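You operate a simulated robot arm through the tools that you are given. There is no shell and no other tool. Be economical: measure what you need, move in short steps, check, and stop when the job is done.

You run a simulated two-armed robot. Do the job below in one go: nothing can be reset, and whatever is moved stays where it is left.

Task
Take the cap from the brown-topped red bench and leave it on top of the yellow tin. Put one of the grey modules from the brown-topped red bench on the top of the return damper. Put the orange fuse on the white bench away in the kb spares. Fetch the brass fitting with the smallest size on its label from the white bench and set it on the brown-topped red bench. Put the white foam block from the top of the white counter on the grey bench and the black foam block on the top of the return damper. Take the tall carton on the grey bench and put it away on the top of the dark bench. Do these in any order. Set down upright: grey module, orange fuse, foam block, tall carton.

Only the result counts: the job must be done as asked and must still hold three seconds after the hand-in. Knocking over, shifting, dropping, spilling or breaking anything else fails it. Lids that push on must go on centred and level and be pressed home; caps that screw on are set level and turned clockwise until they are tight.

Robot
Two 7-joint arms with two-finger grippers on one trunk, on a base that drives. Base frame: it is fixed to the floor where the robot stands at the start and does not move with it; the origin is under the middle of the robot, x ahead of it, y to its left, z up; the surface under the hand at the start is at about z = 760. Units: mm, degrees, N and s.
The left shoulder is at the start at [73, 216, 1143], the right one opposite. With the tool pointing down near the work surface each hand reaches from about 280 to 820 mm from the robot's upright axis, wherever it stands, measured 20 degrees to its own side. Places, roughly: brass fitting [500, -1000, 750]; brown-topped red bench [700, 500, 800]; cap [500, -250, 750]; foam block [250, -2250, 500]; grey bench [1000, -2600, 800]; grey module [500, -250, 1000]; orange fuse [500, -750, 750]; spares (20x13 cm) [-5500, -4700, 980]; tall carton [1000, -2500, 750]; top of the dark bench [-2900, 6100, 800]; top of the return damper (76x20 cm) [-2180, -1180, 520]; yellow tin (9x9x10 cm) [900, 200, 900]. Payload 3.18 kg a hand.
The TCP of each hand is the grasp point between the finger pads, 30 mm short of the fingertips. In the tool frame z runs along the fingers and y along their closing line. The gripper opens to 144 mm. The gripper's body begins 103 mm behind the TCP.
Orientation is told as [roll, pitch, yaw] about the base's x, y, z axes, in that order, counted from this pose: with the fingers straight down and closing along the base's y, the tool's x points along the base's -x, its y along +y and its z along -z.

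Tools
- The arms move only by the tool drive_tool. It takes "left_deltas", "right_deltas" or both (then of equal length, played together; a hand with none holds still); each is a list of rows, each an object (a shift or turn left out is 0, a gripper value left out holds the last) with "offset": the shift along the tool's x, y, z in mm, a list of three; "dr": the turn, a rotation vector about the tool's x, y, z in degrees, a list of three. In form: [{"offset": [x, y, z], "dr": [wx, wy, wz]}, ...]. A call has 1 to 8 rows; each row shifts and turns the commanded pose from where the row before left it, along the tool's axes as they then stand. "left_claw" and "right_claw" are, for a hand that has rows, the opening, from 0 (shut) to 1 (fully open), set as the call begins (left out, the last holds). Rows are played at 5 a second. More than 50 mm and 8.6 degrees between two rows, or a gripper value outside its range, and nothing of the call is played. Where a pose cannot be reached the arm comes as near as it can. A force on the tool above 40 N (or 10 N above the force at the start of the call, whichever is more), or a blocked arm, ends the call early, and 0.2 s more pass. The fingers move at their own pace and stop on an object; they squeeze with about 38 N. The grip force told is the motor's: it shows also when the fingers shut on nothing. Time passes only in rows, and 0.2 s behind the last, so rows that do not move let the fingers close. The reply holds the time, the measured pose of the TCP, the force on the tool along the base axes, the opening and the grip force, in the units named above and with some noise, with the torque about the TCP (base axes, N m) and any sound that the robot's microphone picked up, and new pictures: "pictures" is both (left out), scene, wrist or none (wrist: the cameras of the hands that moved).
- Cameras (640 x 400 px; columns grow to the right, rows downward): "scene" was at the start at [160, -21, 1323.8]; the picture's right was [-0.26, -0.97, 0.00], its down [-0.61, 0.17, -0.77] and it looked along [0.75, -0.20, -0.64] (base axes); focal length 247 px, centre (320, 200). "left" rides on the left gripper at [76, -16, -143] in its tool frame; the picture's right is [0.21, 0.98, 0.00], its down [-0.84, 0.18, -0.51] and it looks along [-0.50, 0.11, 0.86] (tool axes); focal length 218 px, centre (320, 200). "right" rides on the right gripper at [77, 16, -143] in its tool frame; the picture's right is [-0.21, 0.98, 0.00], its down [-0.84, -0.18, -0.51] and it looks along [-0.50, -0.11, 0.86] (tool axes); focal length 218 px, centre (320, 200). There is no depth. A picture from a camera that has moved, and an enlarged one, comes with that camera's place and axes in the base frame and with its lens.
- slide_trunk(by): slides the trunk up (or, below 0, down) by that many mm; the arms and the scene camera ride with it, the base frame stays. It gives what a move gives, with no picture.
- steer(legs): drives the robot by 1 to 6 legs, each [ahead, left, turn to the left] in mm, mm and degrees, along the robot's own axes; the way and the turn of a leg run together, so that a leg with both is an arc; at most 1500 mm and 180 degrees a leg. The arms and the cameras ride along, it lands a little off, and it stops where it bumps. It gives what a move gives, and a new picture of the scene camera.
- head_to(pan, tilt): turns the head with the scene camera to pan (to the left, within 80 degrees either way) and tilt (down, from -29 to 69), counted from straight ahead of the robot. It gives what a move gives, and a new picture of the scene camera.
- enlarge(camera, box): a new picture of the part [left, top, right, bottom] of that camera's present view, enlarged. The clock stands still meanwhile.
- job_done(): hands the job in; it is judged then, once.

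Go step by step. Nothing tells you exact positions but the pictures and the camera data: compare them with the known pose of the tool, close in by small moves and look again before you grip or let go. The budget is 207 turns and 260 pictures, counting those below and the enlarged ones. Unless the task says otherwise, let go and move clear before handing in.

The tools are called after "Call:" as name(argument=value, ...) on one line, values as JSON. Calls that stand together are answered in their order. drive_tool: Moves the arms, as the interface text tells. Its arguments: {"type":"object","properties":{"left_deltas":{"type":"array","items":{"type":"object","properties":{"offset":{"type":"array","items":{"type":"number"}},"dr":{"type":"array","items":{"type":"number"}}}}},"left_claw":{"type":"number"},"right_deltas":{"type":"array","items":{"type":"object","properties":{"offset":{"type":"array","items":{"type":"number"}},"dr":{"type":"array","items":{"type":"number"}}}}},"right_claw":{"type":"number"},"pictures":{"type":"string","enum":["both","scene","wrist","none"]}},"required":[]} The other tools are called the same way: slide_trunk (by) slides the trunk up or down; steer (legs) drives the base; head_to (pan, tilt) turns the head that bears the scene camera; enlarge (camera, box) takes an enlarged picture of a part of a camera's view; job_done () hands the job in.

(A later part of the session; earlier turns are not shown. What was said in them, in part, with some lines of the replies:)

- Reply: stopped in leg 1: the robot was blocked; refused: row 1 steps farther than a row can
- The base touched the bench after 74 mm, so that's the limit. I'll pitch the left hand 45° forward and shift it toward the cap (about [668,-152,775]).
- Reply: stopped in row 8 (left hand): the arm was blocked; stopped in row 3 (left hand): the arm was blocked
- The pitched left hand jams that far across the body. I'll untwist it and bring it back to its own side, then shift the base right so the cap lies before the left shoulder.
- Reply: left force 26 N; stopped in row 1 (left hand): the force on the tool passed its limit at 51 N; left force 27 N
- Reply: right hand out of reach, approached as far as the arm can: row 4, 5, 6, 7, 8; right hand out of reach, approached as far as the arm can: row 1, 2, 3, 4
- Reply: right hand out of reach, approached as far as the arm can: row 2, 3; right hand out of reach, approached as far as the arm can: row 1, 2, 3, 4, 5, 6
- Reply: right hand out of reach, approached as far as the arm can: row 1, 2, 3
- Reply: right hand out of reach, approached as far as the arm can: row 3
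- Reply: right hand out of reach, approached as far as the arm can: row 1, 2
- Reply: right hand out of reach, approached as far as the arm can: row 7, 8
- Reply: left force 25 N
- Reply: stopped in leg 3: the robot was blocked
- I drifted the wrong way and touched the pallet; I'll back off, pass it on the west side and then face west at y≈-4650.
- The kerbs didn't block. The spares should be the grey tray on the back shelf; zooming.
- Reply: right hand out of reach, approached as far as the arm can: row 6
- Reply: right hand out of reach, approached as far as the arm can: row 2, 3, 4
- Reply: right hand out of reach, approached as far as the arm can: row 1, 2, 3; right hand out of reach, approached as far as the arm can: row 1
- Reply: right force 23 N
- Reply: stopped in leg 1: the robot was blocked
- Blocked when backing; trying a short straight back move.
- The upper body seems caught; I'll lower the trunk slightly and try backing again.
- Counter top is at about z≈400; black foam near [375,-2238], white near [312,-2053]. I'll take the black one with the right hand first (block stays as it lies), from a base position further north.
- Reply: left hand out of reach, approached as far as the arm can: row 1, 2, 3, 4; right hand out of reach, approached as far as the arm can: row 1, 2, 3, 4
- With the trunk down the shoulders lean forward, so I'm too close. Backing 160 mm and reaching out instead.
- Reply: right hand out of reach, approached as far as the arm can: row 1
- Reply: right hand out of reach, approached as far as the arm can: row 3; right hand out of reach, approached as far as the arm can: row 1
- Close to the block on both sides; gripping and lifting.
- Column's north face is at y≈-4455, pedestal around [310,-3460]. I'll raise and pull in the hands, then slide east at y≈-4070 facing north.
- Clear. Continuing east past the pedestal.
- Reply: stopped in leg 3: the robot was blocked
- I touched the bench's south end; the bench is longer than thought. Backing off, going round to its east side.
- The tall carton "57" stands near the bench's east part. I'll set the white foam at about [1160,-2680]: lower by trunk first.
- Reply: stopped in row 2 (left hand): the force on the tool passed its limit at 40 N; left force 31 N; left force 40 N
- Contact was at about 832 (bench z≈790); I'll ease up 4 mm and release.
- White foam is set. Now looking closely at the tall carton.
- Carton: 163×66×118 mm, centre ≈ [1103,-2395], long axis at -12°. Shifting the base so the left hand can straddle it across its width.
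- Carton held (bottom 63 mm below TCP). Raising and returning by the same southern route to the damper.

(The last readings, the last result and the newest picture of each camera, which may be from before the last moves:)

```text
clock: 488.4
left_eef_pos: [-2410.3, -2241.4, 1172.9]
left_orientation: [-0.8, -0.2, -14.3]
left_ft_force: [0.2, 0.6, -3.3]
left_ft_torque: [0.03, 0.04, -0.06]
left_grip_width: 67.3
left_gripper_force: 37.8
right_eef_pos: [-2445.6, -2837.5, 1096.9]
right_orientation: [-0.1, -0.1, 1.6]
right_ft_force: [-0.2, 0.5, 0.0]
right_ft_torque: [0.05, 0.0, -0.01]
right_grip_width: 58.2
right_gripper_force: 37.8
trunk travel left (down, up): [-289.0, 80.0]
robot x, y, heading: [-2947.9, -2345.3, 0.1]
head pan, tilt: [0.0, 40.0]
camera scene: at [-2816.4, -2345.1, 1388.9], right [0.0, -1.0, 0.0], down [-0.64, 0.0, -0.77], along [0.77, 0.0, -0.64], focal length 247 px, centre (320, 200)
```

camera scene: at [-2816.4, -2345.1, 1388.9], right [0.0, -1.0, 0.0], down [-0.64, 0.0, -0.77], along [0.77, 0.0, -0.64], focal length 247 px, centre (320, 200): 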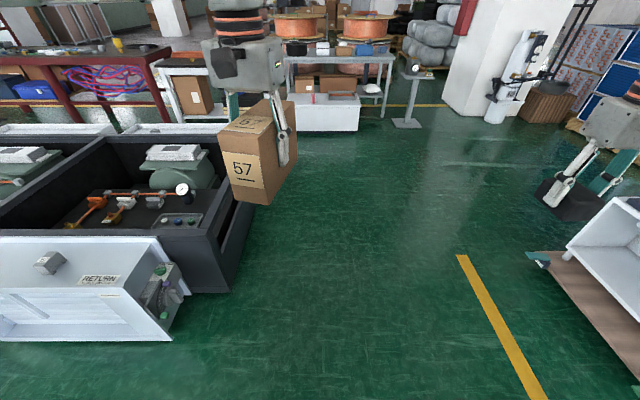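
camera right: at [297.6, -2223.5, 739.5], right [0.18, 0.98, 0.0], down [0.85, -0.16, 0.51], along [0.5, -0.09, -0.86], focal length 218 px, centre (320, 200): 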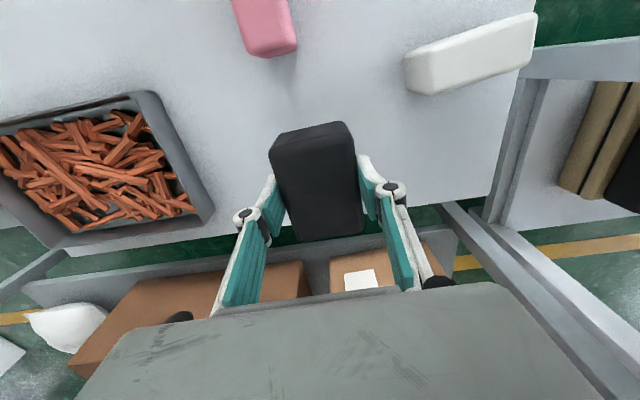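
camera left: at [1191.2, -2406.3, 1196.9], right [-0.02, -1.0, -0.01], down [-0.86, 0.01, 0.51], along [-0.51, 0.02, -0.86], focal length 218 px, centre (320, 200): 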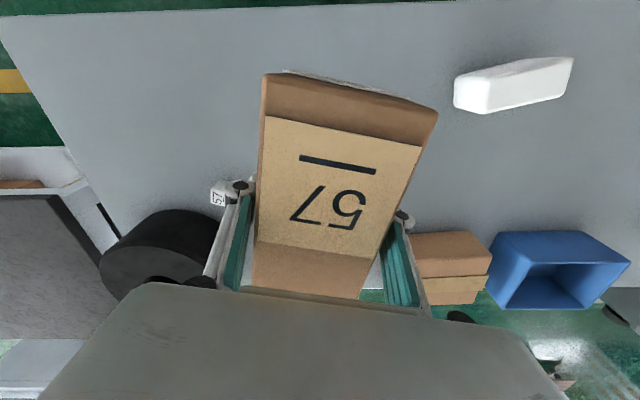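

Back at the damper side. Moving north so the right hand reaches the damper top near y≈-1010, then lowering the trunk partway.

Call:
steer(legs=[[0, 920, 0], [100, 907, 0]])

Call:
slide_trunk(by=-80)

Call:
slide_trunk(by=-80)

Call:
head_to(pan=-25, tilt=45)

```text
clock: 504.8
left_eef_pos: [-2284.1, -419.2, 1172.9]
left_orientation: [-0.8, -0.1, -15.5]
left_ft_force: [1.1, 0.1, -4.9]
left_ft_torque: [-0.01, 0.05, 0.06]
left_grip_width: 67.4
left_gripper_force: 38.1
right_eef_pos: [-2332.8, -1014.6, 1097.9]
right_orientation: [-0.1, -0.1, 0.4]
right_ft_force: [0.8, 0.1, -0.5]
right_ft_torque: [0.0, 0.02, -0.03]
right_grip_width: 58.4
right_gripper_force: 37.6
trunk travel left (down, up): [-289.0, 80.0]
robot x, y, heading: [-2824.0, -511.5, -1.3]
head pan, tilt: [0.0, 40.0]
camera scene: at [-2693.0, -513.7, 1388.9], right [-0.02, -1.0, 0.0], down [-0.64, 0.02, -0.77], along [0.77, -0.02, -0.64], focal length 247 px, centre (320, 200)
```

scene: 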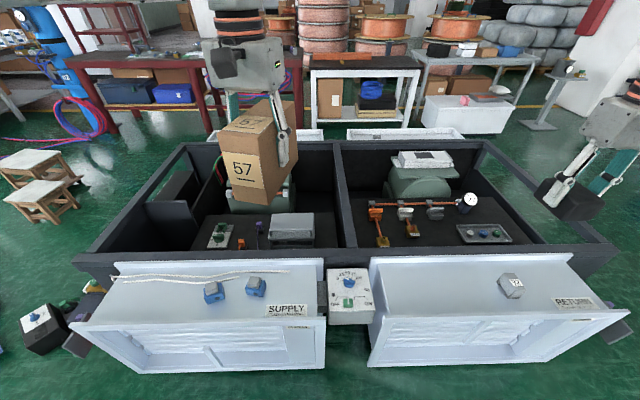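

```text
clock: 506.0
left_eef_pos: [-2285.9, -418.8, 1094.7]
left_orientation: [-0.7, -0.3, -15.5]
left_ft_force: [-0.8, -0.8, -4.3]
left_ft_torque: [0.02, 0.03, -0.02]
left_grip_width: 67.4
left_gripper_force: 37.7
right_eef_pos: [-2333.5, -1013.7, 1019.1]
right_orientation: [-0.1, -0.1, 0.4]
right_ft_force: [-1.1, 1.2, 0.1]
right_ft_torque: [0.01, -0.06, 0.0]
right_grip_width: 58.4
right_gripper_force: 37.8
trunk travel left (down, up): [-209.0, 160.0]
robot x, y, heading: [-2826.6, -512.2, -1.4]
head pan, tilt: [0.0, 40.0]
```

```text
clock: 507.2
left_eef_pos: [-2286.3, -418.1, 1016.2]
left_orientation: [-0.7, -0.4, -15.5]
left_ft_force: [-0.6, 0.5, -3.8]
left_ft_torque: [0.04, -0.01, -0.03]
left_grip_width: 67.2
left_gripper_force: 37.6
right_eef_pos: [-2333.9, -1014.6, 939.5]
right_orientation: [-0.2, -0.2, 0.4]
right_ft_force: [0.9, -0.4, 0.0]
right_ft_torque: [0.02, -0.03, 0.02]
right_grip_width: 58.0
right_gripper_force: 38.5
trunk travel left (down, up): [-129.0, 240.0]
robot x, y, heading: [-2822.1, -514.1, -1.5]
head pan, tilt: [0.0, 40.0]
```

```text
clock: 508.1
left_eef_pos: [-2283.8, -418.3, 1011.6]
left_orientation: [-0.8, -0.1, -15.5]
left_ft_force: [-0.3, 1.1, -5.2]
left_ft_torque: [0.01, 0.07, -0.04]
left_grip_width: 67.3
left_gripper_force: 38.1
right_eef_pos: [-2332.1, -1015.3, 936.1]
right_orientation: [-0.1, 0.0, 0.4]
right_ft_force: [0.5, -0.9, 0.8]
right_ft_torque: [0.0, -0.03, 0.01]
right_grip_width: 58.1
right_gripper_force: 38.1
trunk travel left (down, up): [-129.0, 240.0]
robot x, y, heading: [-2825.3, -510.0, -1.3]
head pan, tilt: [-25.0, 45.0]
camera scene: at [-2585.4, -550.8, 1209.5], right [-0.44, -0.9, 0.0], down [-0.63, 0.31, -0.71], along [0.63, -0.31, -0.71], focal length 247 px, centre (320, 200)
```

scene: 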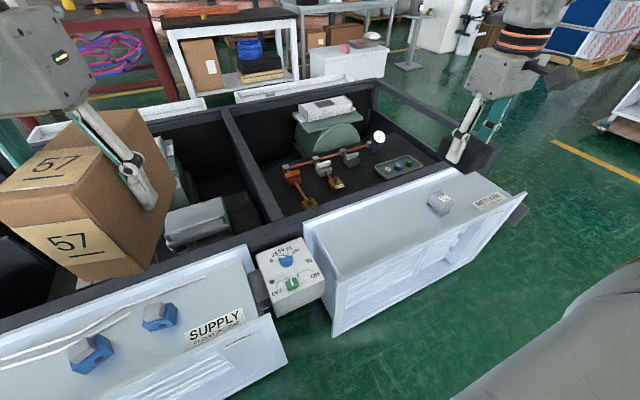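

Extending the right hand over the damper and descending.

Call:
drive_tool(right_deltas=[{"offset": [-30, 0, 35]}, {"offset": [-30, 0, 35]}, {"offset": [-30, 0, 35]}, {"offset": [-30, 0, 35]}, {"offset": [0, 0, 45]}, {"offset": [0, 0, 45]}], pictures="wrist")

```text
clock: 509.5
left_eef_pos: [-2282.5, -419.2, 1010.6]
left_orientation: [-0.8, -0.1, -15.5]
left_ft_force: [-0.2, 0.3, -4.7]
left_ft_torque: [-0.01, 0.08, 0.03]
left_grip_width: 67.4
left_gripper_force: 37.9
right_eef_pos: [-2211.0, -1015.2, 705.9]
right_orientation: [-0.1, 0.0, 0.4]
right_ft_force: [0.3, -0.9, -0.6]
right_ft_torque: [0.02, 0.03, 0.0]
right_grip_width: 58.2
right_gripper_force: 37.7
trunk travel left (down, up): [-129.0, 240.0]
robot x, y, heading: [-2831.2, -514.9, -1.5]
head pan, tilt: [-25.0, 45.0]
camera right: at [-2288.0, -999.4, 848.7], right [0.2, 0.98, 0.0], down [0.84, -0.17, 0.51], along [0.5, -0.1, -0.86], focal length 218 px, centre (320, 200)
```

right: 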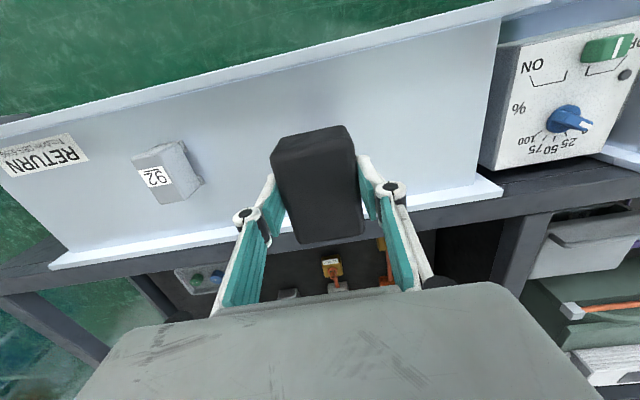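

Centred over the top. Descending to just above it.

Call:
drive_tool(right_deltas=[{"offset": [0, 0, 45]}, {"offset": [0, 0, 45]}, {"offset": [0, 0, 35]}, {"offset": [0, 0, 12]}], pictures="wrist")

```text
clock: 510.5
left_eef_pos: [-2284.2, -418.6, 1013.0]
left_orientation: [-0.9, 0.0, -15.4]
left_ft_force: [0.3, 0.1, -4.5]
left_ft_torque: [0.0, 0.04, -0.02]
left_grip_width: 67.4
left_gripper_force: 37.9
right_eef_pos: [-2209.7, -1015.5, 569.0]
right_orientation: [0.3, 0.0, 0.4]
right_ft_force: [0.1, 0.5, -0.2]
right_ft_torque: [0.01, -0.02, -0.01]
right_grip_width: 58.1
right_gripper_force: 38.1
trunk travel left (down, up): [-129.0, 240.0]
robot x, y, heading: [-2827.2, -512.1, -1.4]
head pan, tilt: [-25.0, 45.0]
camera right: at [-2286.9, -1000.3, 711.5], right [0.2, 0.98, 0.0], down [0.84, -0.17, 0.51], along [0.5, -0.1, -0.86], focal length 218 px, centre (320, 200)
```

right: 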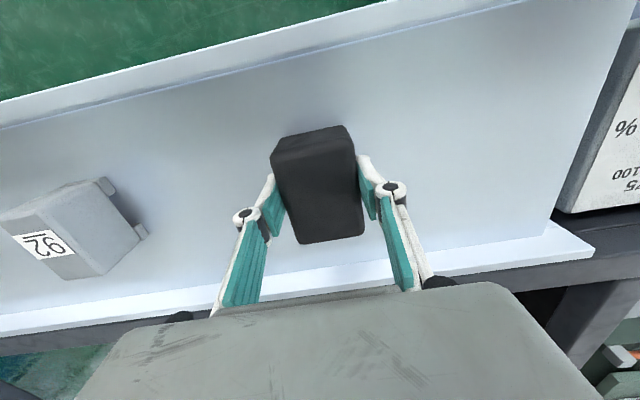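

Call:
drive_tool(right_deltas=[{"offset": [0, 0, 3]}, {"offset": [0, 0, 3]}, {"offset": [0, 0, 3]}, {}], pictures="none")

```text
clock: 511.5
left_eef_pos: [-2284.0, -419.7, 1012.6]
left_orientation: [-0.8, -0.1, -15.5]
left_ft_force: [1.0, 0.2, -4.1]
left_ft_torque: [0.02, 0.04, -0.02]
left_grip_width: 67.3
left_gripper_force: 38.3
right_eef_pos: [-2210.2, -1016.5, 561.3]
right_orientation: [0.3, 0.0, 0.5]
right_ft_force: [-0.5, -0.8, -0.3]
right_ft_torque: [-0.04, 0.0, 0.0]
right_grip_width: 57.8
right_gripper_force: 37.6
trunk travel left (down, up): [-129.0, 240.0]
robot x, y, heading: [-2826.4, -511.4, -1.5]
head pan, tilt: [-25.0, 45.0]
```

Call:
drive_tool(right_deltas=[{"offset": [0, 0, 2]}, {"offset": [0, 0, 2]}, {"offset": [0, 0, 2]}, {}], pictures="none")

```text
clock: 512.5
left_eef_pos: [-2285.0, -417.7, 1014.3]
left_orientation: [-0.8, -0.3, -15.5]
left_ft_force: [0.4, 0.1, -4.5]
left_ft_torque: [0.02, 0.03, 0.0]
left_grip_width: 67.2
left_gripper_force: 38.1
right_eef_pos: [-2211.7, -1015.7, 558.7]
right_orientation: [0.3, -0.2, 0.6]
right_ft_force: [-3.3, -3.6, 14.5]
right_ft_torque: [-0.26, 0.15, -0.05]
right_grip_width: 58.2
right_gripper_force: 37.5
trunk travel left (down, up): [-129.0, 240.0]
robot x, y, heading: [-2824.1, -514.1, -1.4]
head pan, tilt: [-25.0, 45.0]
```

Contact (14 N). Releasing and rising.

Call:
drive_tool(right_deltas=[{}, {}, {}], right_claw=0.6, pictures="none")

Call:
drive_tool(right_deltas=[{"offset": [0, 0, -30]}, {"offset": [0, 0, -45]}, {"offset": [0, 0, -45]}, {"offset": [0, 0, -45]}, {"offset": [0, 0, -45]}, {"offset": [30, 0, -40]}, {"offset": [35, 0, -35]}, {"offset": [35, 0, -35]}], pictures="both")

```text
clock: 513.3
left_eef_pos: [-2283.5, -420.0, 1012.8]
left_orientation: [-0.8, -0.1, -15.4]
left_ft_force: [-0.5, 0.2, -3.8]
left_ft_torque: [0.01, 0.05, 0.01]
left_grip_width: 67.5
left_gripper_force: 37.7
right_eef_pos: [-2210.4, -1015.7, 555.2]
right_orientation: [0.3, 0.2, 0.4]
right_ft_force: [0.9, 0.0, 0.4]
right_ft_torque: [0.02, 0.0, 0.02]
right_grip_width: 86.3
right_gripper_force: 0.1
trunk travel left (down, up): [-129.0, 240.0]
robot x, y, heading: [-2822.3, -508.3, -1.1]
head pan, tilt: [-25.0, 45.0]
```

```text
clock: 515.1
left_eef_pos: [-2285.5, -417.6, 1015.4]
left_orientation: [-0.8, -0.3, -15.5]
left_ft_force: [-1.0, 0.0, -4.5]
left_ft_torque: [-0.01, 0.03, 0.03]
left_grip_width: 67.6
left_gripper_force: 37.8
right_eef_pos: [-2317.2, -1014.5, 876.9]
right_orientation: [-0.1, -0.1, 0.4]
right_ft_force: [-0.2, -0.4, 0.1]
right_ft_torque: [-0.01, -0.04, 0.02]
right_grip_width: 86.4
right_gripper_force: 0.1
trunk travel left (down, up): [-129.0, 240.0]
robot x, y, heading: [-2825.1, -511.3, -1.4]
head pan, tilt: [-25.0, 45.0]
camera scene: at [-2587.3, -550.6, 1210.2], right [-0.44, -0.9, 0.0], down [-0.63, 0.31, -0.71], along [0.63, -0.31, -0.71], focal length 247 px, centre (320, 200)
camera right: at [-2394.6, -997.8, 1019.5], right [0.2, 0.98, 0.0], down [0.84, -0.17, 0.51], along [0.5, -0.1, -0.86], focal length 218 px, centre (320, 200)
```

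scene: 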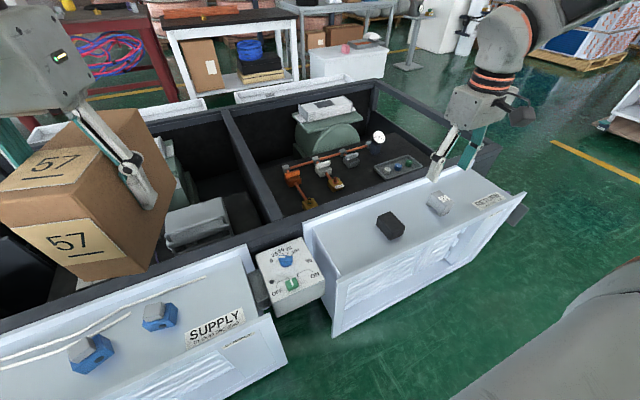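
right: 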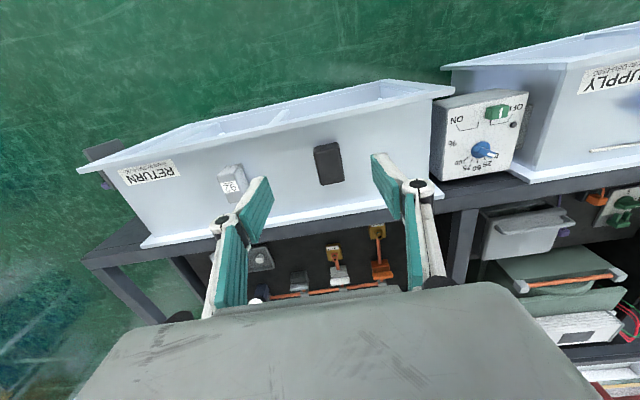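

Black foam placed. Now raise, back off, and turn north toward the dark bench.

Call:
slide_trunk(by=140)

Call:
steer(legs=[[-450, 0, 1.4], [0, 0, 90]])

Call:
head_to(pan=0, tilt=20)

```text
clock: 516.7
left_eef_pos: [-2283.0, -418.9, 1151.2]
left_orientation: [-0.8, -0.1, -15.5]
left_ft_force: [1.5, -0.6, -5.0]
left_ft_torque: [0.06, 0.09, -0.01]
left_grip_width: 67.6
left_gripper_force: 38.1
right_eef_pos: [-2311.7, -1014.8, 1014.4]
right_orientation: [-0.1, 0.0, 0.5]
right_ft_force: [0.0, 0.3, 0.4]
right_ft_torque: [-0.03, 0.02, -0.01]
right_grip_width: 86.2
right_gripper_force: 0.0
trunk travel left (down, up): [-269.0, 100.0]
robot x, y, heading: [-2826.4, -511.5, -1.1]
head pan, tilt: [-25.0, 45.0]
```

```text
clock: 523.3
left_eef_pos: [-3382.9, 33.6, 1153.2]
left_orientation: [-0.8, -0.1, 76.4]
left_ft_force: [0.2, 0.2, -4.5]
left_ft_torque: [-0.06, 0.0, 0.0]
left_grip_width: 67.4
left_gripper_force: 37.9
right_eef_pos: [-2785.8, 23.8, 1015.4]
right_orientation: [0.0, -0.1, 92.2]
right_ft_force: [-0.3, 0.9, -0.6]
right_ft_torque: [-0.04, -0.01, 0.0]
right_grip_width: 86.6
right_gripper_force: 0.1
trunk travel left (down, up): [-269.0, 100.0]
robot x, y, heading: [-3273.6, -506.9, 90.6]
head pan, tilt: [-25.0, 45.0]
camera scene: at [-3238.4, -376.8, 1361.1], right [0.91, -0.41, 0.0], down [-0.29, -0.64, -0.71], along [0.29, 0.64, -0.71], focal length 247 px, centre (320, 200)
```

scene: 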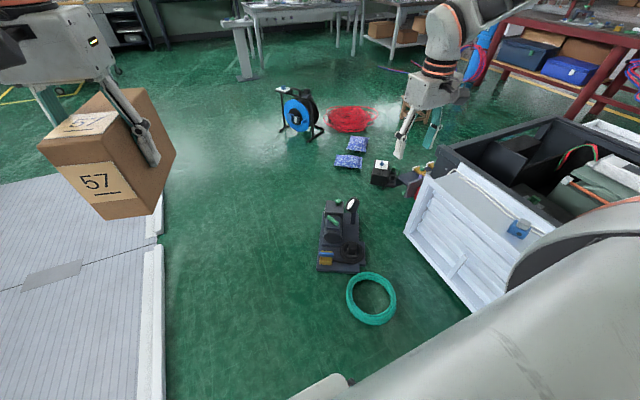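

```text
clock: 524.2
left_eef_pos: [-3384.5, 32.6, 1152.9]
left_orientation: [-0.8, -0.1, 76.4]
left_ft_force: [-0.1, 0.3, -4.1]
left_ft_torque: [-0.05, 0.01, 0.0]
left_grip_width: 67.3
left_gripper_force: 38.0
right_eef_pos: [-2786.8, 23.5, 1015.5]
right_orientation: [-0.1, -0.1, 92.3]
right_ft_force: [-0.3, 0.6, 0.1]
right_ft_torque: [-0.02, 0.0, 0.0]
right_grip_width: 86.1
right_gripper_force: 0.0
trunk travel left (down, up): [-269.0, 100.0]
robot x, y, heading: [-3270.7, -504.6, 90.5]
head pan, tilt: [0.0, 20.0]
camera scene: at [-3272.7, -357.7, 1399.7], right [1.0, 0.01, 0.0], down [0.0, -0.34, -0.94], along [-0.01, 0.94, -0.34], focal length 247 px, centre (320, 200)
```

scene: 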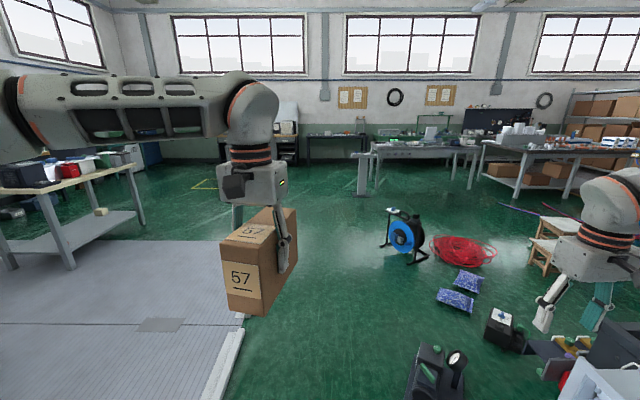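

Path north along x≈-3270 is clear. Driving to y≈3600 and looking.

Call:
steer(legs=[[1400, 0, -0.3], [1400, 0, -0.3], [1300, 0, 0]])

Call:
head_to(pan=-15, tilt=25)

```text
clock: 543.8
left_eef_pos: [-3287.8, 4116.3, 1153.8]
left_orientation: [-0.8, -0.1, 73.1]
left_ft_force: [-0.8, 0.7, -4.7]
left_ft_torque: [-0.05, -0.01, -0.02]
left_grip_width: 67.5
left_gripper_force: 38.3
right_eef_pos: [-2692.4, 4073.1, 1015.9]
right_orientation: [-0.1, -0.1, 89.0]
right_ft_force: [0.1, 0.6, 0.4]
right_ft_torque: [-0.03, -0.02, 0.0]
right_grip_width: 86.7
right_gripper_force: 0.0
trunk travel left (down, up): [-269.0, 100.0]
robot x, y, heading: [-3210.5, 3576.9, 87.0]
head pan, tilt: [0.0, 20.0]
camera scene: at [-3199.6, 3720.5, 1399.7], right [1.0, -0.05, 0.0], down [-0.02, -0.34, -0.94], along [0.05, 0.94, -0.34], focal length 247 px, centre (320, 200)
```

scene: 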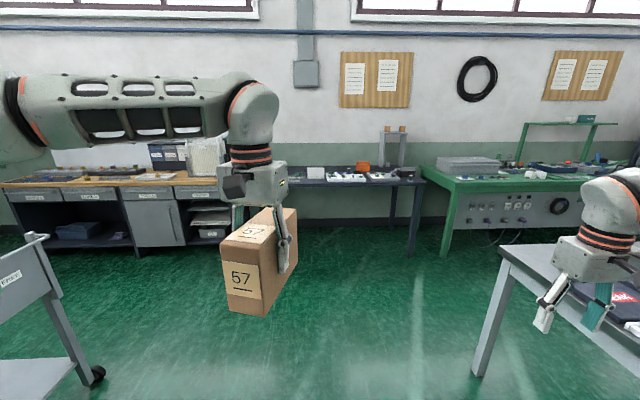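

```text
clock: 544.5
left_eef_pos: [-3286.6, 4116.2, 1152.8]
left_orientation: [-0.8, -0.1, 73.1]
left_ft_force: [-0.5, 0.9, -4.3]
left_ft_torque: [-0.02, 0.03, -0.02]
left_grip_width: 67.2
left_gripper_force: 38.0
right_eef_pos: [-2691.8, 4072.9, 1016.1]
right_orientation: [0.0, -0.1, 88.9]
right_ft_force: [-0.3, -0.2, 0.1]
right_ft_torque: [-0.02, -0.03, -0.01]
right_grip_width: 86.3
right_gripper_force: 0.1
trunk travel left (down, up): [-269.0, 100.0]
robot x, y, heading: [-3207.7, 3572.4, 87.0]
head pan, tilt: [-15.0, 25.0]
camera scene: at [-3176.1, 3714.9, 1391.7], right [0.95, -0.31, 0.0], down [-0.13, -0.4, -0.91], along [0.28, 0.86, -0.42], focal length 247 px, centre (320, 200)
```

scene: 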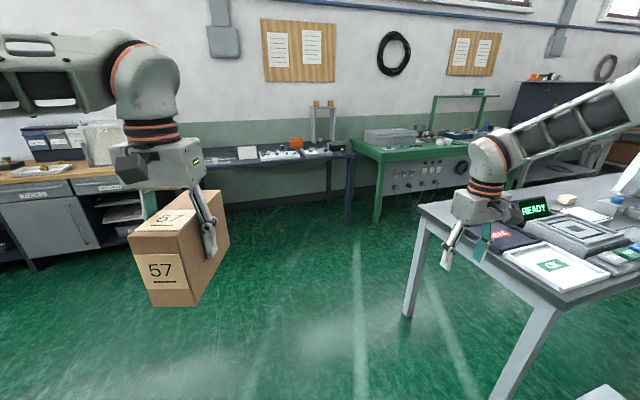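

Call:
enlarge(camera="scene", box=[200, 90, 380, 230])

Call:
steer(legs=[[900, -150, 3]])

Call:
head_to(pan=0, tilt=30)

```text
2.86 times, centred on (290, 160) of scene
camera zoom: at [-3176.1, 3714.9, 1391.7], right [0.95, -0.31, 0.0], down [-0.13, -0.4, -0.91], along [0.28, 0.86, -0.42], focal length 707 px, centre (406, 314)
```

zoom: 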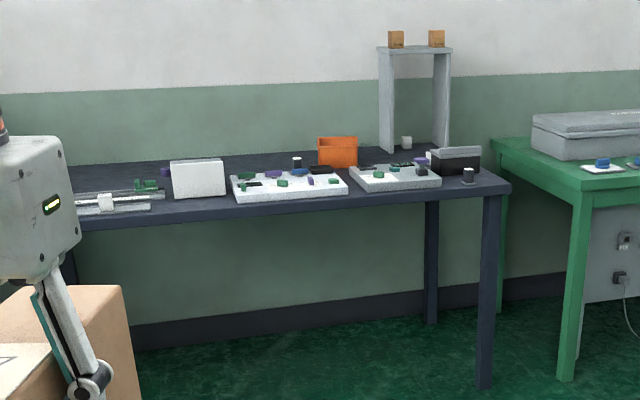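

```text
clock: 549.3
left_eef_pos: [-3158.0, 4992.3, 1152.8]
left_orientation: [-0.7, -0.1, 76.9]
left_ft_force: [0.1, -0.4, -5.0]
left_ft_torque: [-0.07, 0.04, -0.02]
left_grip_width: 67.6
left_gripper_force: 38.1
right_eef_pos: [-2563.2, 4990.1, 1014.9]
right_orientation: [-0.1, -0.1, 92.7]
right_ft_force: [1.2, 0.0, -0.4]
right_ft_torque: [-0.02, 0.0, 0.03]
right_grip_width: 86.3
right_gripper_force: 0.1
trunk travel left (down, up): [-269.0, 100.0]
robot x, y, heading: [-3041.5, 4456.9, 91.1]
head pan, tilt: [-15.0, 25.0]
camera scene: at [-3021.4, 4600.1, 1391.7], right [0.97, -0.24, 0.0], down [-0.1, -0.41, -0.91], along [0.22, 0.88, -0.42], focal length 247 px, centre (320, 200)
```

scene: 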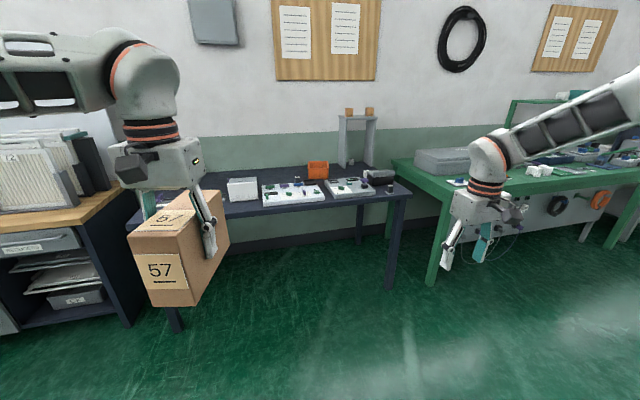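

```text
clock: 550.0
left_eef_pos: [-3159.0, 4992.2, 1152.4]
left_orientation: [-0.8, -0.1, 76.9]
left_ft_force: [0.0, 0.3, -3.8]
left_ft_torque: [-0.03, 0.03, 0.0]
left_grip_width: 67.4
left_gripper_force: 37.9
right_eef_pos: [-2562.1, 4991.1, 1016.3]
right_orientation: [-0.1, -0.1, 92.8]
right_ft_force: [-0.4, -0.8, 0.3]
right_ft_torque: [0.01, 0.02, -0.01]
right_grip_width: 86.3
right_gripper_force: 0.1
trunk travel left (down, up): [-269.0, 100.0]
robot x, y, heading: [-3045.2, 4453.7, 91.0]
head pan, tilt: [0.0, 30.0]
camera scene: at [-3045.2, 4600.8, 1383.7], right [1.0, 0.02, 0.0], down [0.01, -0.5, -0.87], along [-0.01, 0.87, -0.5], focal length 247 px, centre (320, 200)
```

scene: 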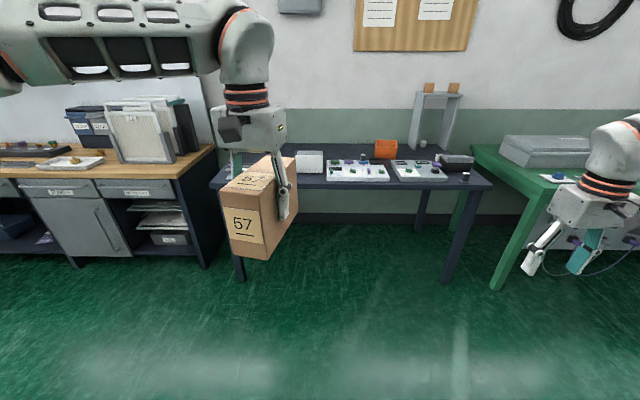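

Call:
steer(legs=[[700, -50, -1]])

Call:
head_to(pan=0, tilt=40)

Call:
enlarge(camera="left", box=[0, 0, 640, 400])

```text
clock: 553.9
left_eef_pos: [-3099.0, 5704.3, 1151.9]
left_orientation: [-0.7, -0.1, 75.4]
left_ft_force: [0.0, 0.0, -3.8]
left_ft_torque: [-0.03, 0.02, 0.03]
left_grip_width: 67.2
left_gripper_force: 38.0
right_eef_pos: [-2504.0, 5683.9, 1016.2]
right_orientation: [-0.1, -0.1, 91.3]
right_ft_force: [-0.8, 0.9, -0.8]
right_ft_torque: [-0.02, -0.01, -0.02]
right_grip_width: 86.4
right_gripper_force: 0.0
trunk travel left (down, up): [-269.0, 100.0]
robot x, y, heading: [-2998.4, 5163.0, 89.5]
head pan, tilt: [0.0, 30.0]
camera scene: at [-2995.8, 5308.5, 1383.7], right [1.0, -0.01, 0.0], down [0.0, -0.5, -0.87], along [0.01, 0.87, -0.5], focal length 247 px, centre (320, 200)
```

scene: 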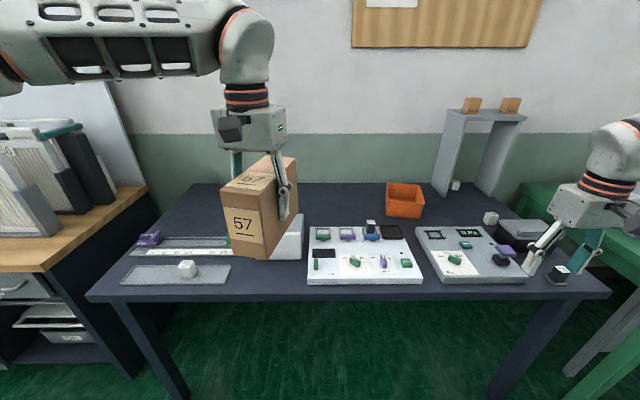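

```text
clock: 554.6
left_eef_pos: [-3099.2, 5701.9, 1152.5]
left_orientation: [-0.8, -0.1, 75.4]
left_ft_force: [-0.1, -0.4, -4.1]
left_ft_torque: [-0.07, 0.02, -0.02]
left_grip_width: 67.5
left_gripper_force: 37.9
right_eef_pos: [-2503.2, 5682.7, 1016.0]
right_orientation: [-0.1, -0.1, 91.3]
right_ft_force: [0.1, 0.7, 0.0]
right_ft_torque: [-0.01, 0.03, -0.03]
right_grip_width: 86.3
right_gripper_force: 0.0
trunk travel left (down, up): [-269.0, 100.0]
robot x, y, heading: [-2999.4, 5169.8, 89.2]
head pan, tilt: [0.0, 40.0]
camera scene: at [-2995.9, 5302.5, 1368.4], right [1.0, -0.01, 0.0], down [-0.01, -0.64, -0.77], along [0.01, 0.77, -0.64], focal length 247 px, centre (320, 200)
```

scene: 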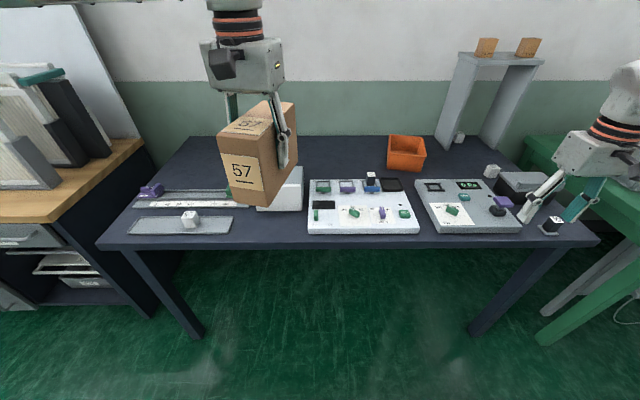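

```text
1.00 times, centred on (320, 200) of left (not enlarged: the box is as wide or as high as the picture)
camera zoom: at [-3105.3, 5624.5, 1295.9], right [-1.0, 0.04, -0.01], down [0.03, 0.86, 0.51], along [0.03, 0.51, -0.86], focal length 218 px, centre (320, 200)
```

zoom: 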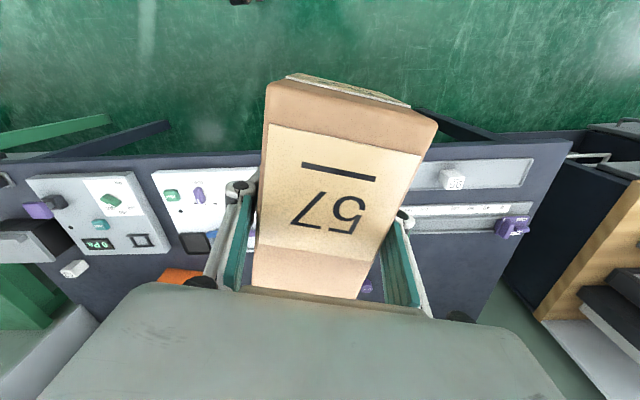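

The free front spot is around [-3150,5870], which needs the carton's long side along x. Testing a hand yaw of -90° relative.

Call:
drive_tool(left_deltas=[{"dr": [0, 0, 8.5]}, {"dr": [0, 0, 8.5]}, {"dr": [0, 0, 8.5]}, {"dr": [0, 0, 8.5]}, {"dr": [0, 0, 8.5]}, {"dr": [0, 0, 8.5]}, {"dr": [0, 0, 8.5]}, {"dr": [0, 0, 8.5]}], pictures="none")

```text
clock: 556.4
left_eef_pos: [-3100.1, 5701.8, 1153.7]
left_orientation: [-0.8, -0.2, 72.5]
left_ft_force: [-0.5, 0.3, -4.8]
left_ft_torque: [-0.05, 0.02, 0.0]
left_grip_width: 67.4
left_gripper_force: 37.4
left hand out of reach, approached as far as the arm can: row 1, 2, 3, 4, 5, 6, 7, 8
right_eef_pos: [-2504.0, 5685.0, 1016.3]
right_orientation: [-0.1, -0.1, 91.3]
right_ft_force: [-0.1, -0.2, -0.6]
right_ft_torque: [0.0, 0.01, 0.03]
right_grip_width: 86.4
right_gripper_force: 0.1
trunk travel left (down, up): [-269.0, 100.0]
robot x, y, heading: [-2997.6, 5164.0, 89.4]
head pan, tilt: [0.0, 40.0]
```

Limited that way; trying the other direction (+90°).

Call:
drive_tool(left_deltas=[{"dr": [0, 0, -8.5]}, {"dr": [0, 0, -8.5]}, {"dr": [0, 0, -8.5]}, {"dr": [0, 0, -8.5]}, {"dr": [0, 0, -8.5]}, {"dr": [0, 0, -8.5]}, {"dr": [0, 0, -8.5]}, {"dr": [0, 0, -8.5]}], pictures="none")

Call:
drive_tool(left_deltas=[{"dr": [0, 0, -8.2]}, {"dr": [0, 0, -8.2]}, {"dr": [0, 0, -8.2]}, {"dr": [0, 0, -8.2]}, {"dr": [0, 0, -6]}], pictures="both")

```text
clock: 558.2
left_eef_pos: [-3100.1, 5703.1, 1151.5]
left_orientation: [-0.3, 0.6, 140.9]
left_ft_force: [0.2, 0.0, -4.0]
left_ft_torque: [-0.08, -0.06, -0.04]
left_grip_width: 67.4
left_gripper_force: 38.1
right_eef_pos: [-2503.0, 5684.5, 1014.4]
right_orientation: [-0.1, -0.2, 91.4]
right_ft_force: [-1.5, -0.1, -0.4]
right_ft_torque: [0.0, 0.01, 0.0]
right_grip_width: 86.2
right_gripper_force: 0.1
trunk travel left (down, up): [-269.0, 100.0]
robot x, y, heading: [-2997.6, 5164.6, 89.3]
head pan, tilt: [0.0, 40.0]
```

```text
clock: 559.4
left_eef_pos: [-3099.4, 5702.6, 1152.0]
left_orientation: [0.1, 0.8, 179.4]
left_ft_force: [-0.1, 0.7, -4.7]
left_ft_torque: [0.01, -0.06, 0.0]
left_grip_width: 67.5
left_gripper_force: 37.8
right_eef_pos: [-2503.6, 5684.6, 1016.0]
right_orientation: [-0.1, -0.1, 91.3]
right_ft_force: [0.9, -0.7, 0.1]
right_ft_torque: [0.04, 0.0, 0.02]
right_grip_width: 86.7
right_gripper_force: 0.1
trunk travel left (down, up): [-269.0, 100.0]
robot x, y, heading: [-2996.4, 5163.7, 89.7]
head pan, tilt: [0.0, 40.0]
camera scene: at [-2995.9, 5302.6, 1368.4], right [1.0, -0.01, 0.0], down [-0.01, -0.64, -0.77], along [0.01, 0.77, -0.64], focal length 247 px, centre (320, 200)
camera left: at [-3025.0, 5718.1, 1296.5], right [0.2, -0.98, 0.0], down [-0.85, -0.17, 0.5], along [-0.49, -0.1, -0.87], focal length 218 px, centre (320, 200)
```

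scene: 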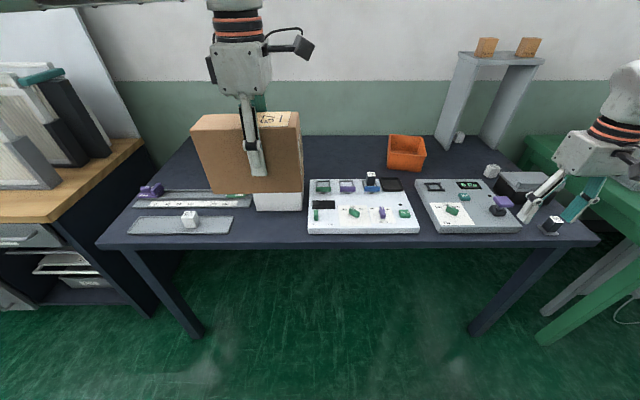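
left: 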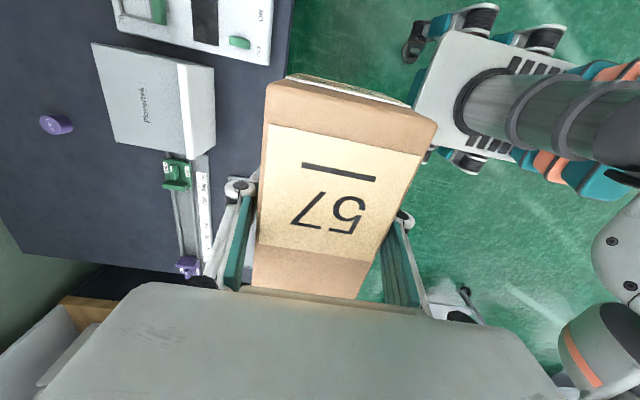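

+90° works. Driving 165 mm ahead and moving the carton over the free spot at [-3157,5860].

Call:
steer(legs=[[165, 0, 0.3]])

Call:
drive_tool(left_deltas=[{"offset": [-29, 5, 0]}, {"offset": [-29, 5, 0]}, {"offset": [0, 0, 40]}, {"offset": [0, 0, 40]}, {"offset": [0, 0, 40]}], pictures="both")

```text
clock: 560.9
left_eef_pos: [-3099.9, 5869.4, 1152.4]
left_orientation: [0.1, 0.8, 179.5]
left_ft_force: [0.0, 0.7, -4.5]
left_ft_torque: [-0.07, -0.08, 0.02]
left_grip_width: 67.5
left_gripper_force: 37.6
right_eef_pos: [-2502.9, 5851.7, 1015.8]
right_orientation: [0.0, 0.0, 91.4]
right_ft_force: [0.4, 0.1, -0.8]
right_ft_torque: [-0.03, 0.01, 0.0]
right_grip_width: 86.3
right_gripper_force: 0.0
trunk travel left (down, up): [-269.0, 100.0]
robot x, y, heading: [-2997.6, 5327.5, 89.4]
head pan, tilt: [0.0, 40.0]
camera scene: at [-2995.0, 5469.6, 1368.3], right [1.0, -0.01, 0.0], down [0.0, -0.64, -0.77], along [0.0, 0.77, -0.64], focal length 247 px, centre (320, 200)
```

scene: 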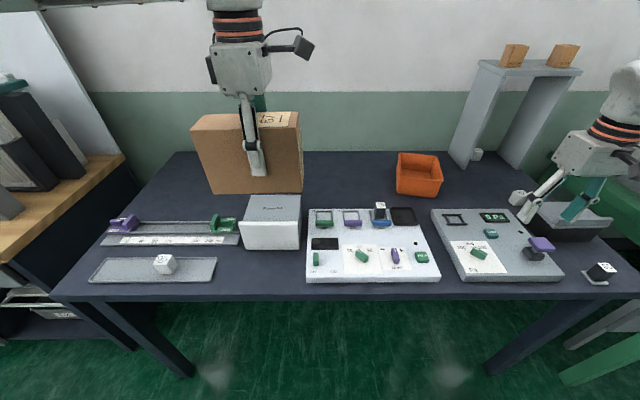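

```text
clock: 562.1
left_eef_pos: [-3158.9, 5859.1, 1030.5]
left_orientation: [0.0, 0.8, 179.5]
left_ft_force: [-0.9, 0.3, -4.7]
left_ft_torque: [-0.02, -0.08, 0.01]
left_grip_width: 67.5
left_gripper_force: 38.2
right_eef_pos: [-2503.5, 5852.0, 1015.0]
right_orientation: [-0.1, 0.1, 91.4]
right_ft_force: [0.2, -0.1, -0.4]
right_ft_torque: [-0.03, 0.01, -0.01]
right_grip_width: 86.5
right_gripper_force: 0.1
trunk travel left (down, up): [-269.0, 100.0]
robot x, y, heading: [-2998.2, 5326.5, 89.8]
head pan, tilt: [0.0, 40.0]
camera scene: at [-2995.2, 5469.6, 1368.2], right [1.0, -0.01, 0.0], down [0.0, -0.64, -0.77], along [0.0, 0.77, -0.64], focal length 247 px, centre (320, 200)
camera left: at [-3084.4, 5874.8, 1174.1], right [0.2, -0.98, 0.01], down [-0.85, -0.17, 0.5], along [-0.48, -0.1, -0.87], focal length 218 px, centre (320, 200)
```

scene: 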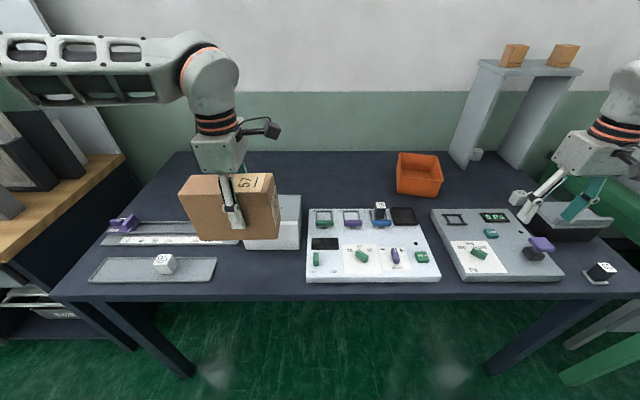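
left: 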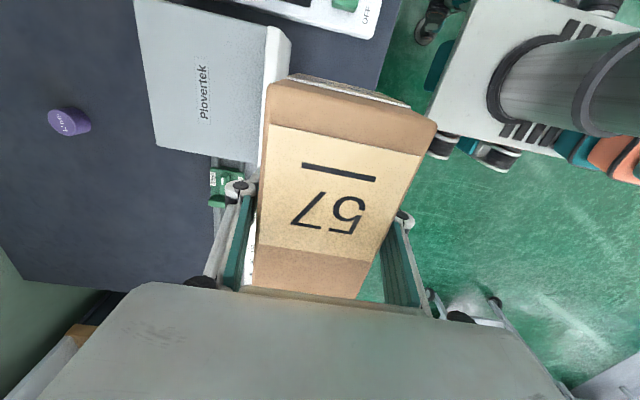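

The free spot is confirmed (x -3280…-3032, y 5790…5930, z≈786). Lowering.

Call:
drive_tool(left_deltas=[{"offset": [0, 0, 45]}, {"offset": [0, 0, 45]}, {"offset": [0, 0, 40]}], pictures="both")

```text
clock: 562.9
left_eef_pos: [-3156.7, 5859.2, 899.8]
left_orientation: [0.1, 0.8, 179.6]
left_ft_force: [0.1, 0.3, -4.6]
left_ft_torque: [-0.07, -0.07, 0.03]
left_grip_width: 67.5
left_gripper_force: 37.9
right_eef_pos: [-2504.8, 5852.8, 1015.1]
right_orientation: [0.0, 0.0, 91.4]
right_ft_force: [0.7, 0.7, -0.1]
right_ft_torque: [-0.02, -0.05, -0.03]
right_grip_width: 86.3
right_gripper_force: 0.0
trunk travel left (down, up): [-269.0, 100.0]
robot x, y, heading: [-2998.1, 5327.3, 89.8]
head pan, tilt: [0.0, 40.0]
camera scene: at [-2995.3, 5469.5, 1368.2], right [1.0, -0.01, 0.0], down [0.0, -0.64, -0.77], along [0.0, 0.77, -0.64], focal length 247 px, centre (320, 200)
camera left: at [-3082.8, 5873.7, 1044.1], right [0.2, -0.98, 0.0], down [-0.85, -0.17, 0.5], along [-0.48, -0.1, -0.87], focal length 218 px, centre (320, 200)
```

scene: 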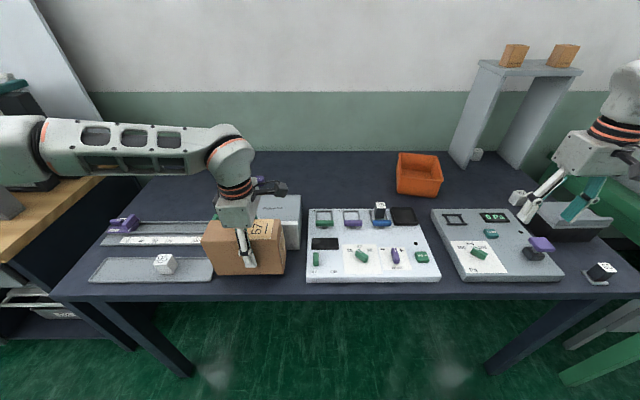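
left: 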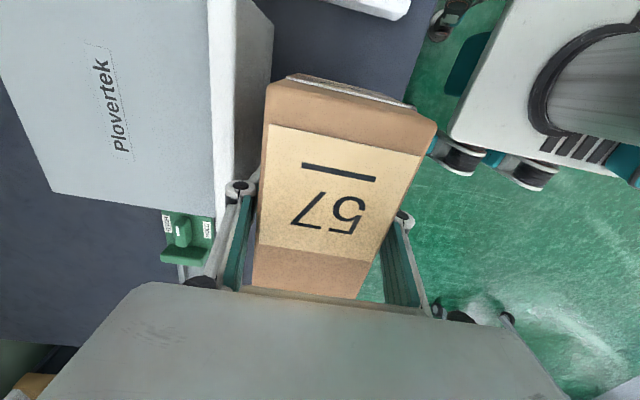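

The rear knuckle is close to the white box, so I'll shift 15 mm toward the front edge, then lower further.

Call:
drive_tool(left_deltas=[{"offset": [0, 15, 0]}, {"offset": [0, 0, 20]}, {"offset": [0, 0, 15]}], pictures="both")

```text
clock: 563.7
left_eef_pos: [-3153.6, 5843.1, 872.7]
left_orientation: [-0.6, 1.0, 179.7]
left_ft_force: [-0.7, -5.1, 31.4]
left_ft_torque: [-0.16, 0.0, 0.13]
left_grip_width: 67.4
left_gripper_force: 38.3
right_eef_pos: [-2504.2, 5848.0, 1018.8]
right_orientation: [-0.1, -0.3, 91.4]
right_ft_force: [0.6, -0.1, 0.0]
right_ft_torque: [0.03, -0.04, -0.03]
right_grip_width: 86.4
right_gripper_force: 0.0
trunk travel left (down, up): [-269.0, 100.0]
robot x, y, heading: [-2993.6, 5323.8, 89.7]
head pan, tilt: [0.0, 40.0]
camera scene: at [-2995.0, 5464.2, 1369.7], right [1.0, -0.01, 0.0], down [0.0, -0.64, -0.77], along [0.0, 0.77, -0.64], focal length 247 px, centre (320, 200)
camera left: at [-3079.6, 5856.6, 1017.1], right [0.2, -0.98, -0.01], down [-0.85, -0.18, 0.49], along [-0.48, -0.09, -0.87], focal length 218 px, centre (320, 200)
```

scene: 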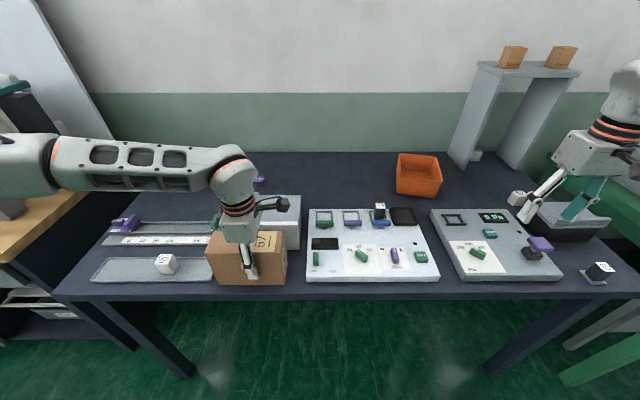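
left: 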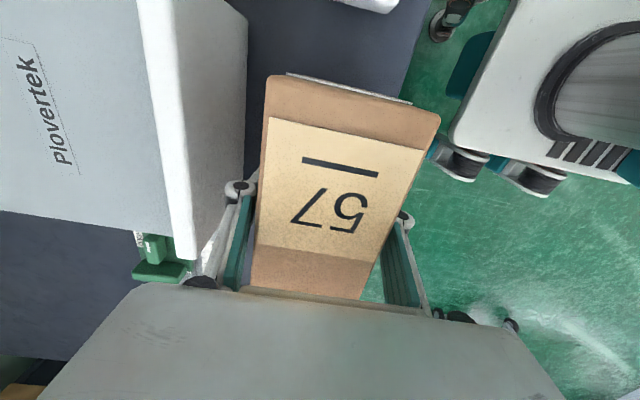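

Contact at 31 N with almost no torque, so it sits flat on the table. Zooming to verify clearances.

Call:
enlarge(camera="scene", box=[180, 200, 330, 310])

```text
3.64 times, centred on (255, 255) of scene
camera zoom: at [-2995.0, 5464.2, 1369.7], right [1.0, -0.01, 0.0], down [0.0, -0.64, -0.77], along [0.0, 0.77, -0.64], focal length 899 px, centre (556, 0)
```

zoom: 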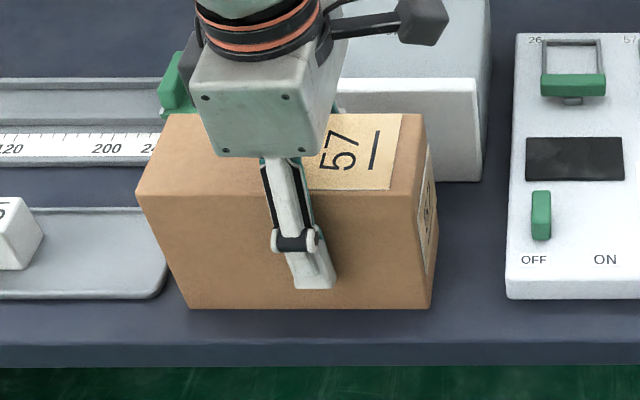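

Clear all round. Releasing and rising.

Call:
drive_tool(left_deltas=[{"offset": [0, 0, -2]}, {}], pictures="none")

Call:
drive_tool(left_deltas=[{}, {}, {}], left_claw=0.58, pictures="wrist")

Call:
drive_tool(left_deltas=[{"offset": [0, 0, -20]}, {"offset": [0, 0, -40]}, {"offset": [0, 0, -40]}, {"offset": [0, 0, -40]}, {"offset": [0, 0, -40]}, {"offset": [0, 0, -40]}], pictures="both")

```text
clock: 564.3
left_eef_pos: [-3153.2, 5842.4, 870.1]
left_orientation: [-0.2, 0.8, 179.5]
left_ft_force: [2.6, 0.5, 26.4]
left_ft_torque: [0.09, -0.48, 0.57]
left_grip_width: 67.6
left_gripper_force: 37.8
right_eef_pos: [-2502.1, 5849.1, 1016.5]
right_orientation: [0.0, -0.2, 91.4]
right_ft_force: [0.0, -1.1, -0.2]
right_ft_torque: [0.01, 0.01, 0.01]
right_grip_width: 86.3
right_gripper_force: 0.1
trunk travel left (down, up): [-269.0, 100.0]
robot x, y, heading: [-2992.6, 5330.9, 89.9]
head pan, tilt: [0.0, 40.0]
```

```text
clock: 565.1
left_eef_pos: [-3154.4, 5842.5, 869.2]
left_orientation: [0.1, 0.7, 179.5]
left_ft_force: [-0.5, -0.1, -0.8]
left_ft_torque: [0.02, -0.01, -0.01]
left_grip_width: 83.2
left_gripper_force: 0.0
right_eef_pos: [-2502.7, 5851.1, 1016.4]
right_orientation: [-0.1, -0.1, 91.4]
right_ft_force: [-0.7, -0.3, 0.2]
right_ft_torque: [0.03, -0.02, 0.0]
right_grip_width: 86.7
right_gripper_force: 0.0
trunk travel left (down, up): [-269.0, 100.0]
robot x, y, heading: [-2996.7, 5325.7, 89.7]
head pan, tilt: [0.0, 40.0]
camera left: at [-3080.0, 5858.0, 1012.2], right [0.2, -0.98, 0.0], down [-0.85, -0.17, 0.5], along [-0.49, -0.1, -0.87], focal length 218 px, centre (320, 200)
```

left: 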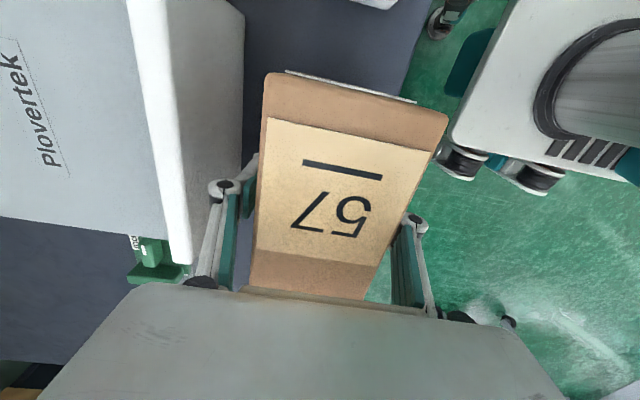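

```text
clock: 566.5
left_eef_pos: [-3157.1, 5840.9, 1089.1]
left_orientation: [0.0, 0.7, 179.5]
left_ft_force: [-0.5, -0.8, 0.3]
left_ft_torque: [-0.02, 0.01, 0.0]
left_grip_width: 83.4
left_gripper_force: 0.1
right_eef_pos: [-2501.9, 5850.5, 1015.8]
right_orientation: [-0.1, -0.1, 91.4]
right_ft_force: [1.0, -0.2, -0.1]
right_ft_torque: [0.04, 0.02, 0.01]
right_grip_width: 86.5
right_gripper_force: 0.0
trunk travel left (down, up): [-269.0, 100.0]
robot x, y, heading: [-2997.5, 5327.8, 89.5]
head pan, tilt: [0.0, 40.0]
camera scene: at [-2994.7, 5467.6, 1368.5], right [1.0, -0.01, 0.0], down [0.0, -0.64, -0.77], along [0.0, 0.77, -0.64], focal length 247 px, centre (320, 200)
camera left: at [-3083.2, 5857.2, 1232.7], right [0.2, -0.98, 0.0], down [-0.85, -0.17, 0.5], along [-0.49, -0.1, -0.87], focal length 218 px, centre (320, 200)
```

scene: 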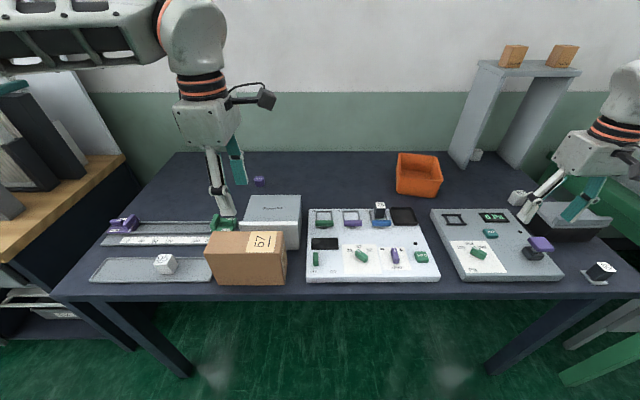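
left: 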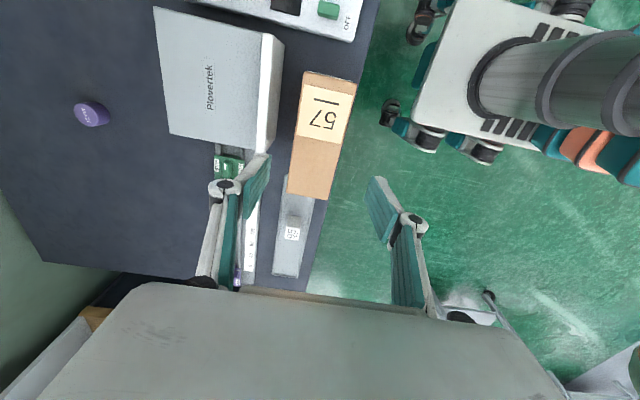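

Call:
enlarge(camera="scene", box=[180, 215, 310, 305])

Call:
enlarge(camera="left", box=[240, 50, 400, 290])

```text
4.44 times, centred on (245, 260) of scene
camera zoom: at [-2994.7, 5467.6, 1368.5], right [1.0, -0.01, 0.0], down [0.0, -0.64, -0.77], along [0.0, 0.77, -0.64], focal length 1099 px, centre (653, -67)
```

zoom: 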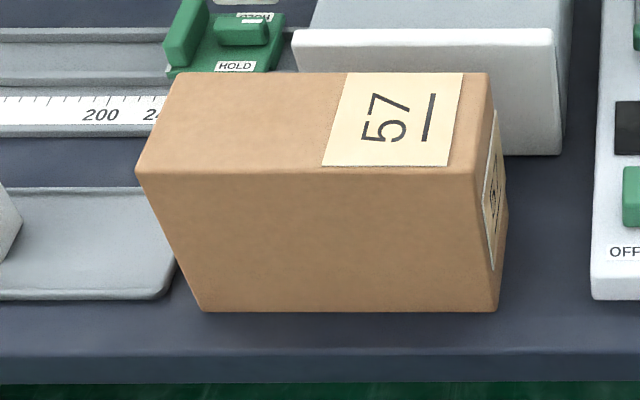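

```text
1.67 times, centred on (320, 170) of left
camera zoom: at [-3083.2, 5857.2, 1232.7], right [0.2, -0.98, 0.0], down [-0.85, -0.17, 0.5], along [-0.49, -0.1, -0.87], focal length 364 px, centre (320, 250)
```

zoom: 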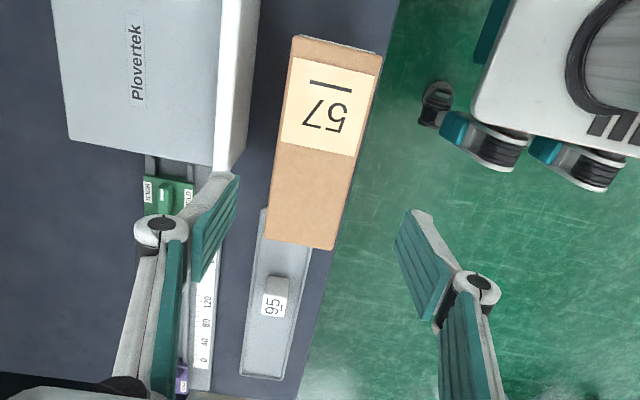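

All seven things are placed and both hands are empty and clear: the carton stands level, free of the tray beside it. Handing in.

Call:
job_done()

```text
The job is handed in.
```

I've handed the job in, with everything set down where you asked and both hands empty and clear. The result hasn't come back.

- **Cap:** the blue 10 mm cap is on top of the yellow tin.
- **Grey module and black foam:** module 92 and the black foam block are on top of the return damper. Both are upright.
- **Orange fuse:** it stands upright in the grey tray on the back shelf. I saw no "kb" label there and took that tray as the kb spares because its place and size matched.
- **Brass fitting:** the 12 mm fitting is on the brown-topped red bench; the only other one on the white bench was 16 mm.
- **White foam:** it is upright on the grey bench.
- **Tall carton:** carton 57 is upright on the dark bench.

The base bumped the brown bench, the pallet of blue coils and the south end of the grey bench. It also caught for a moment under the spares bench while backing out. Nothing looked moved in the later pictures, but I didn't check each of these places closely.
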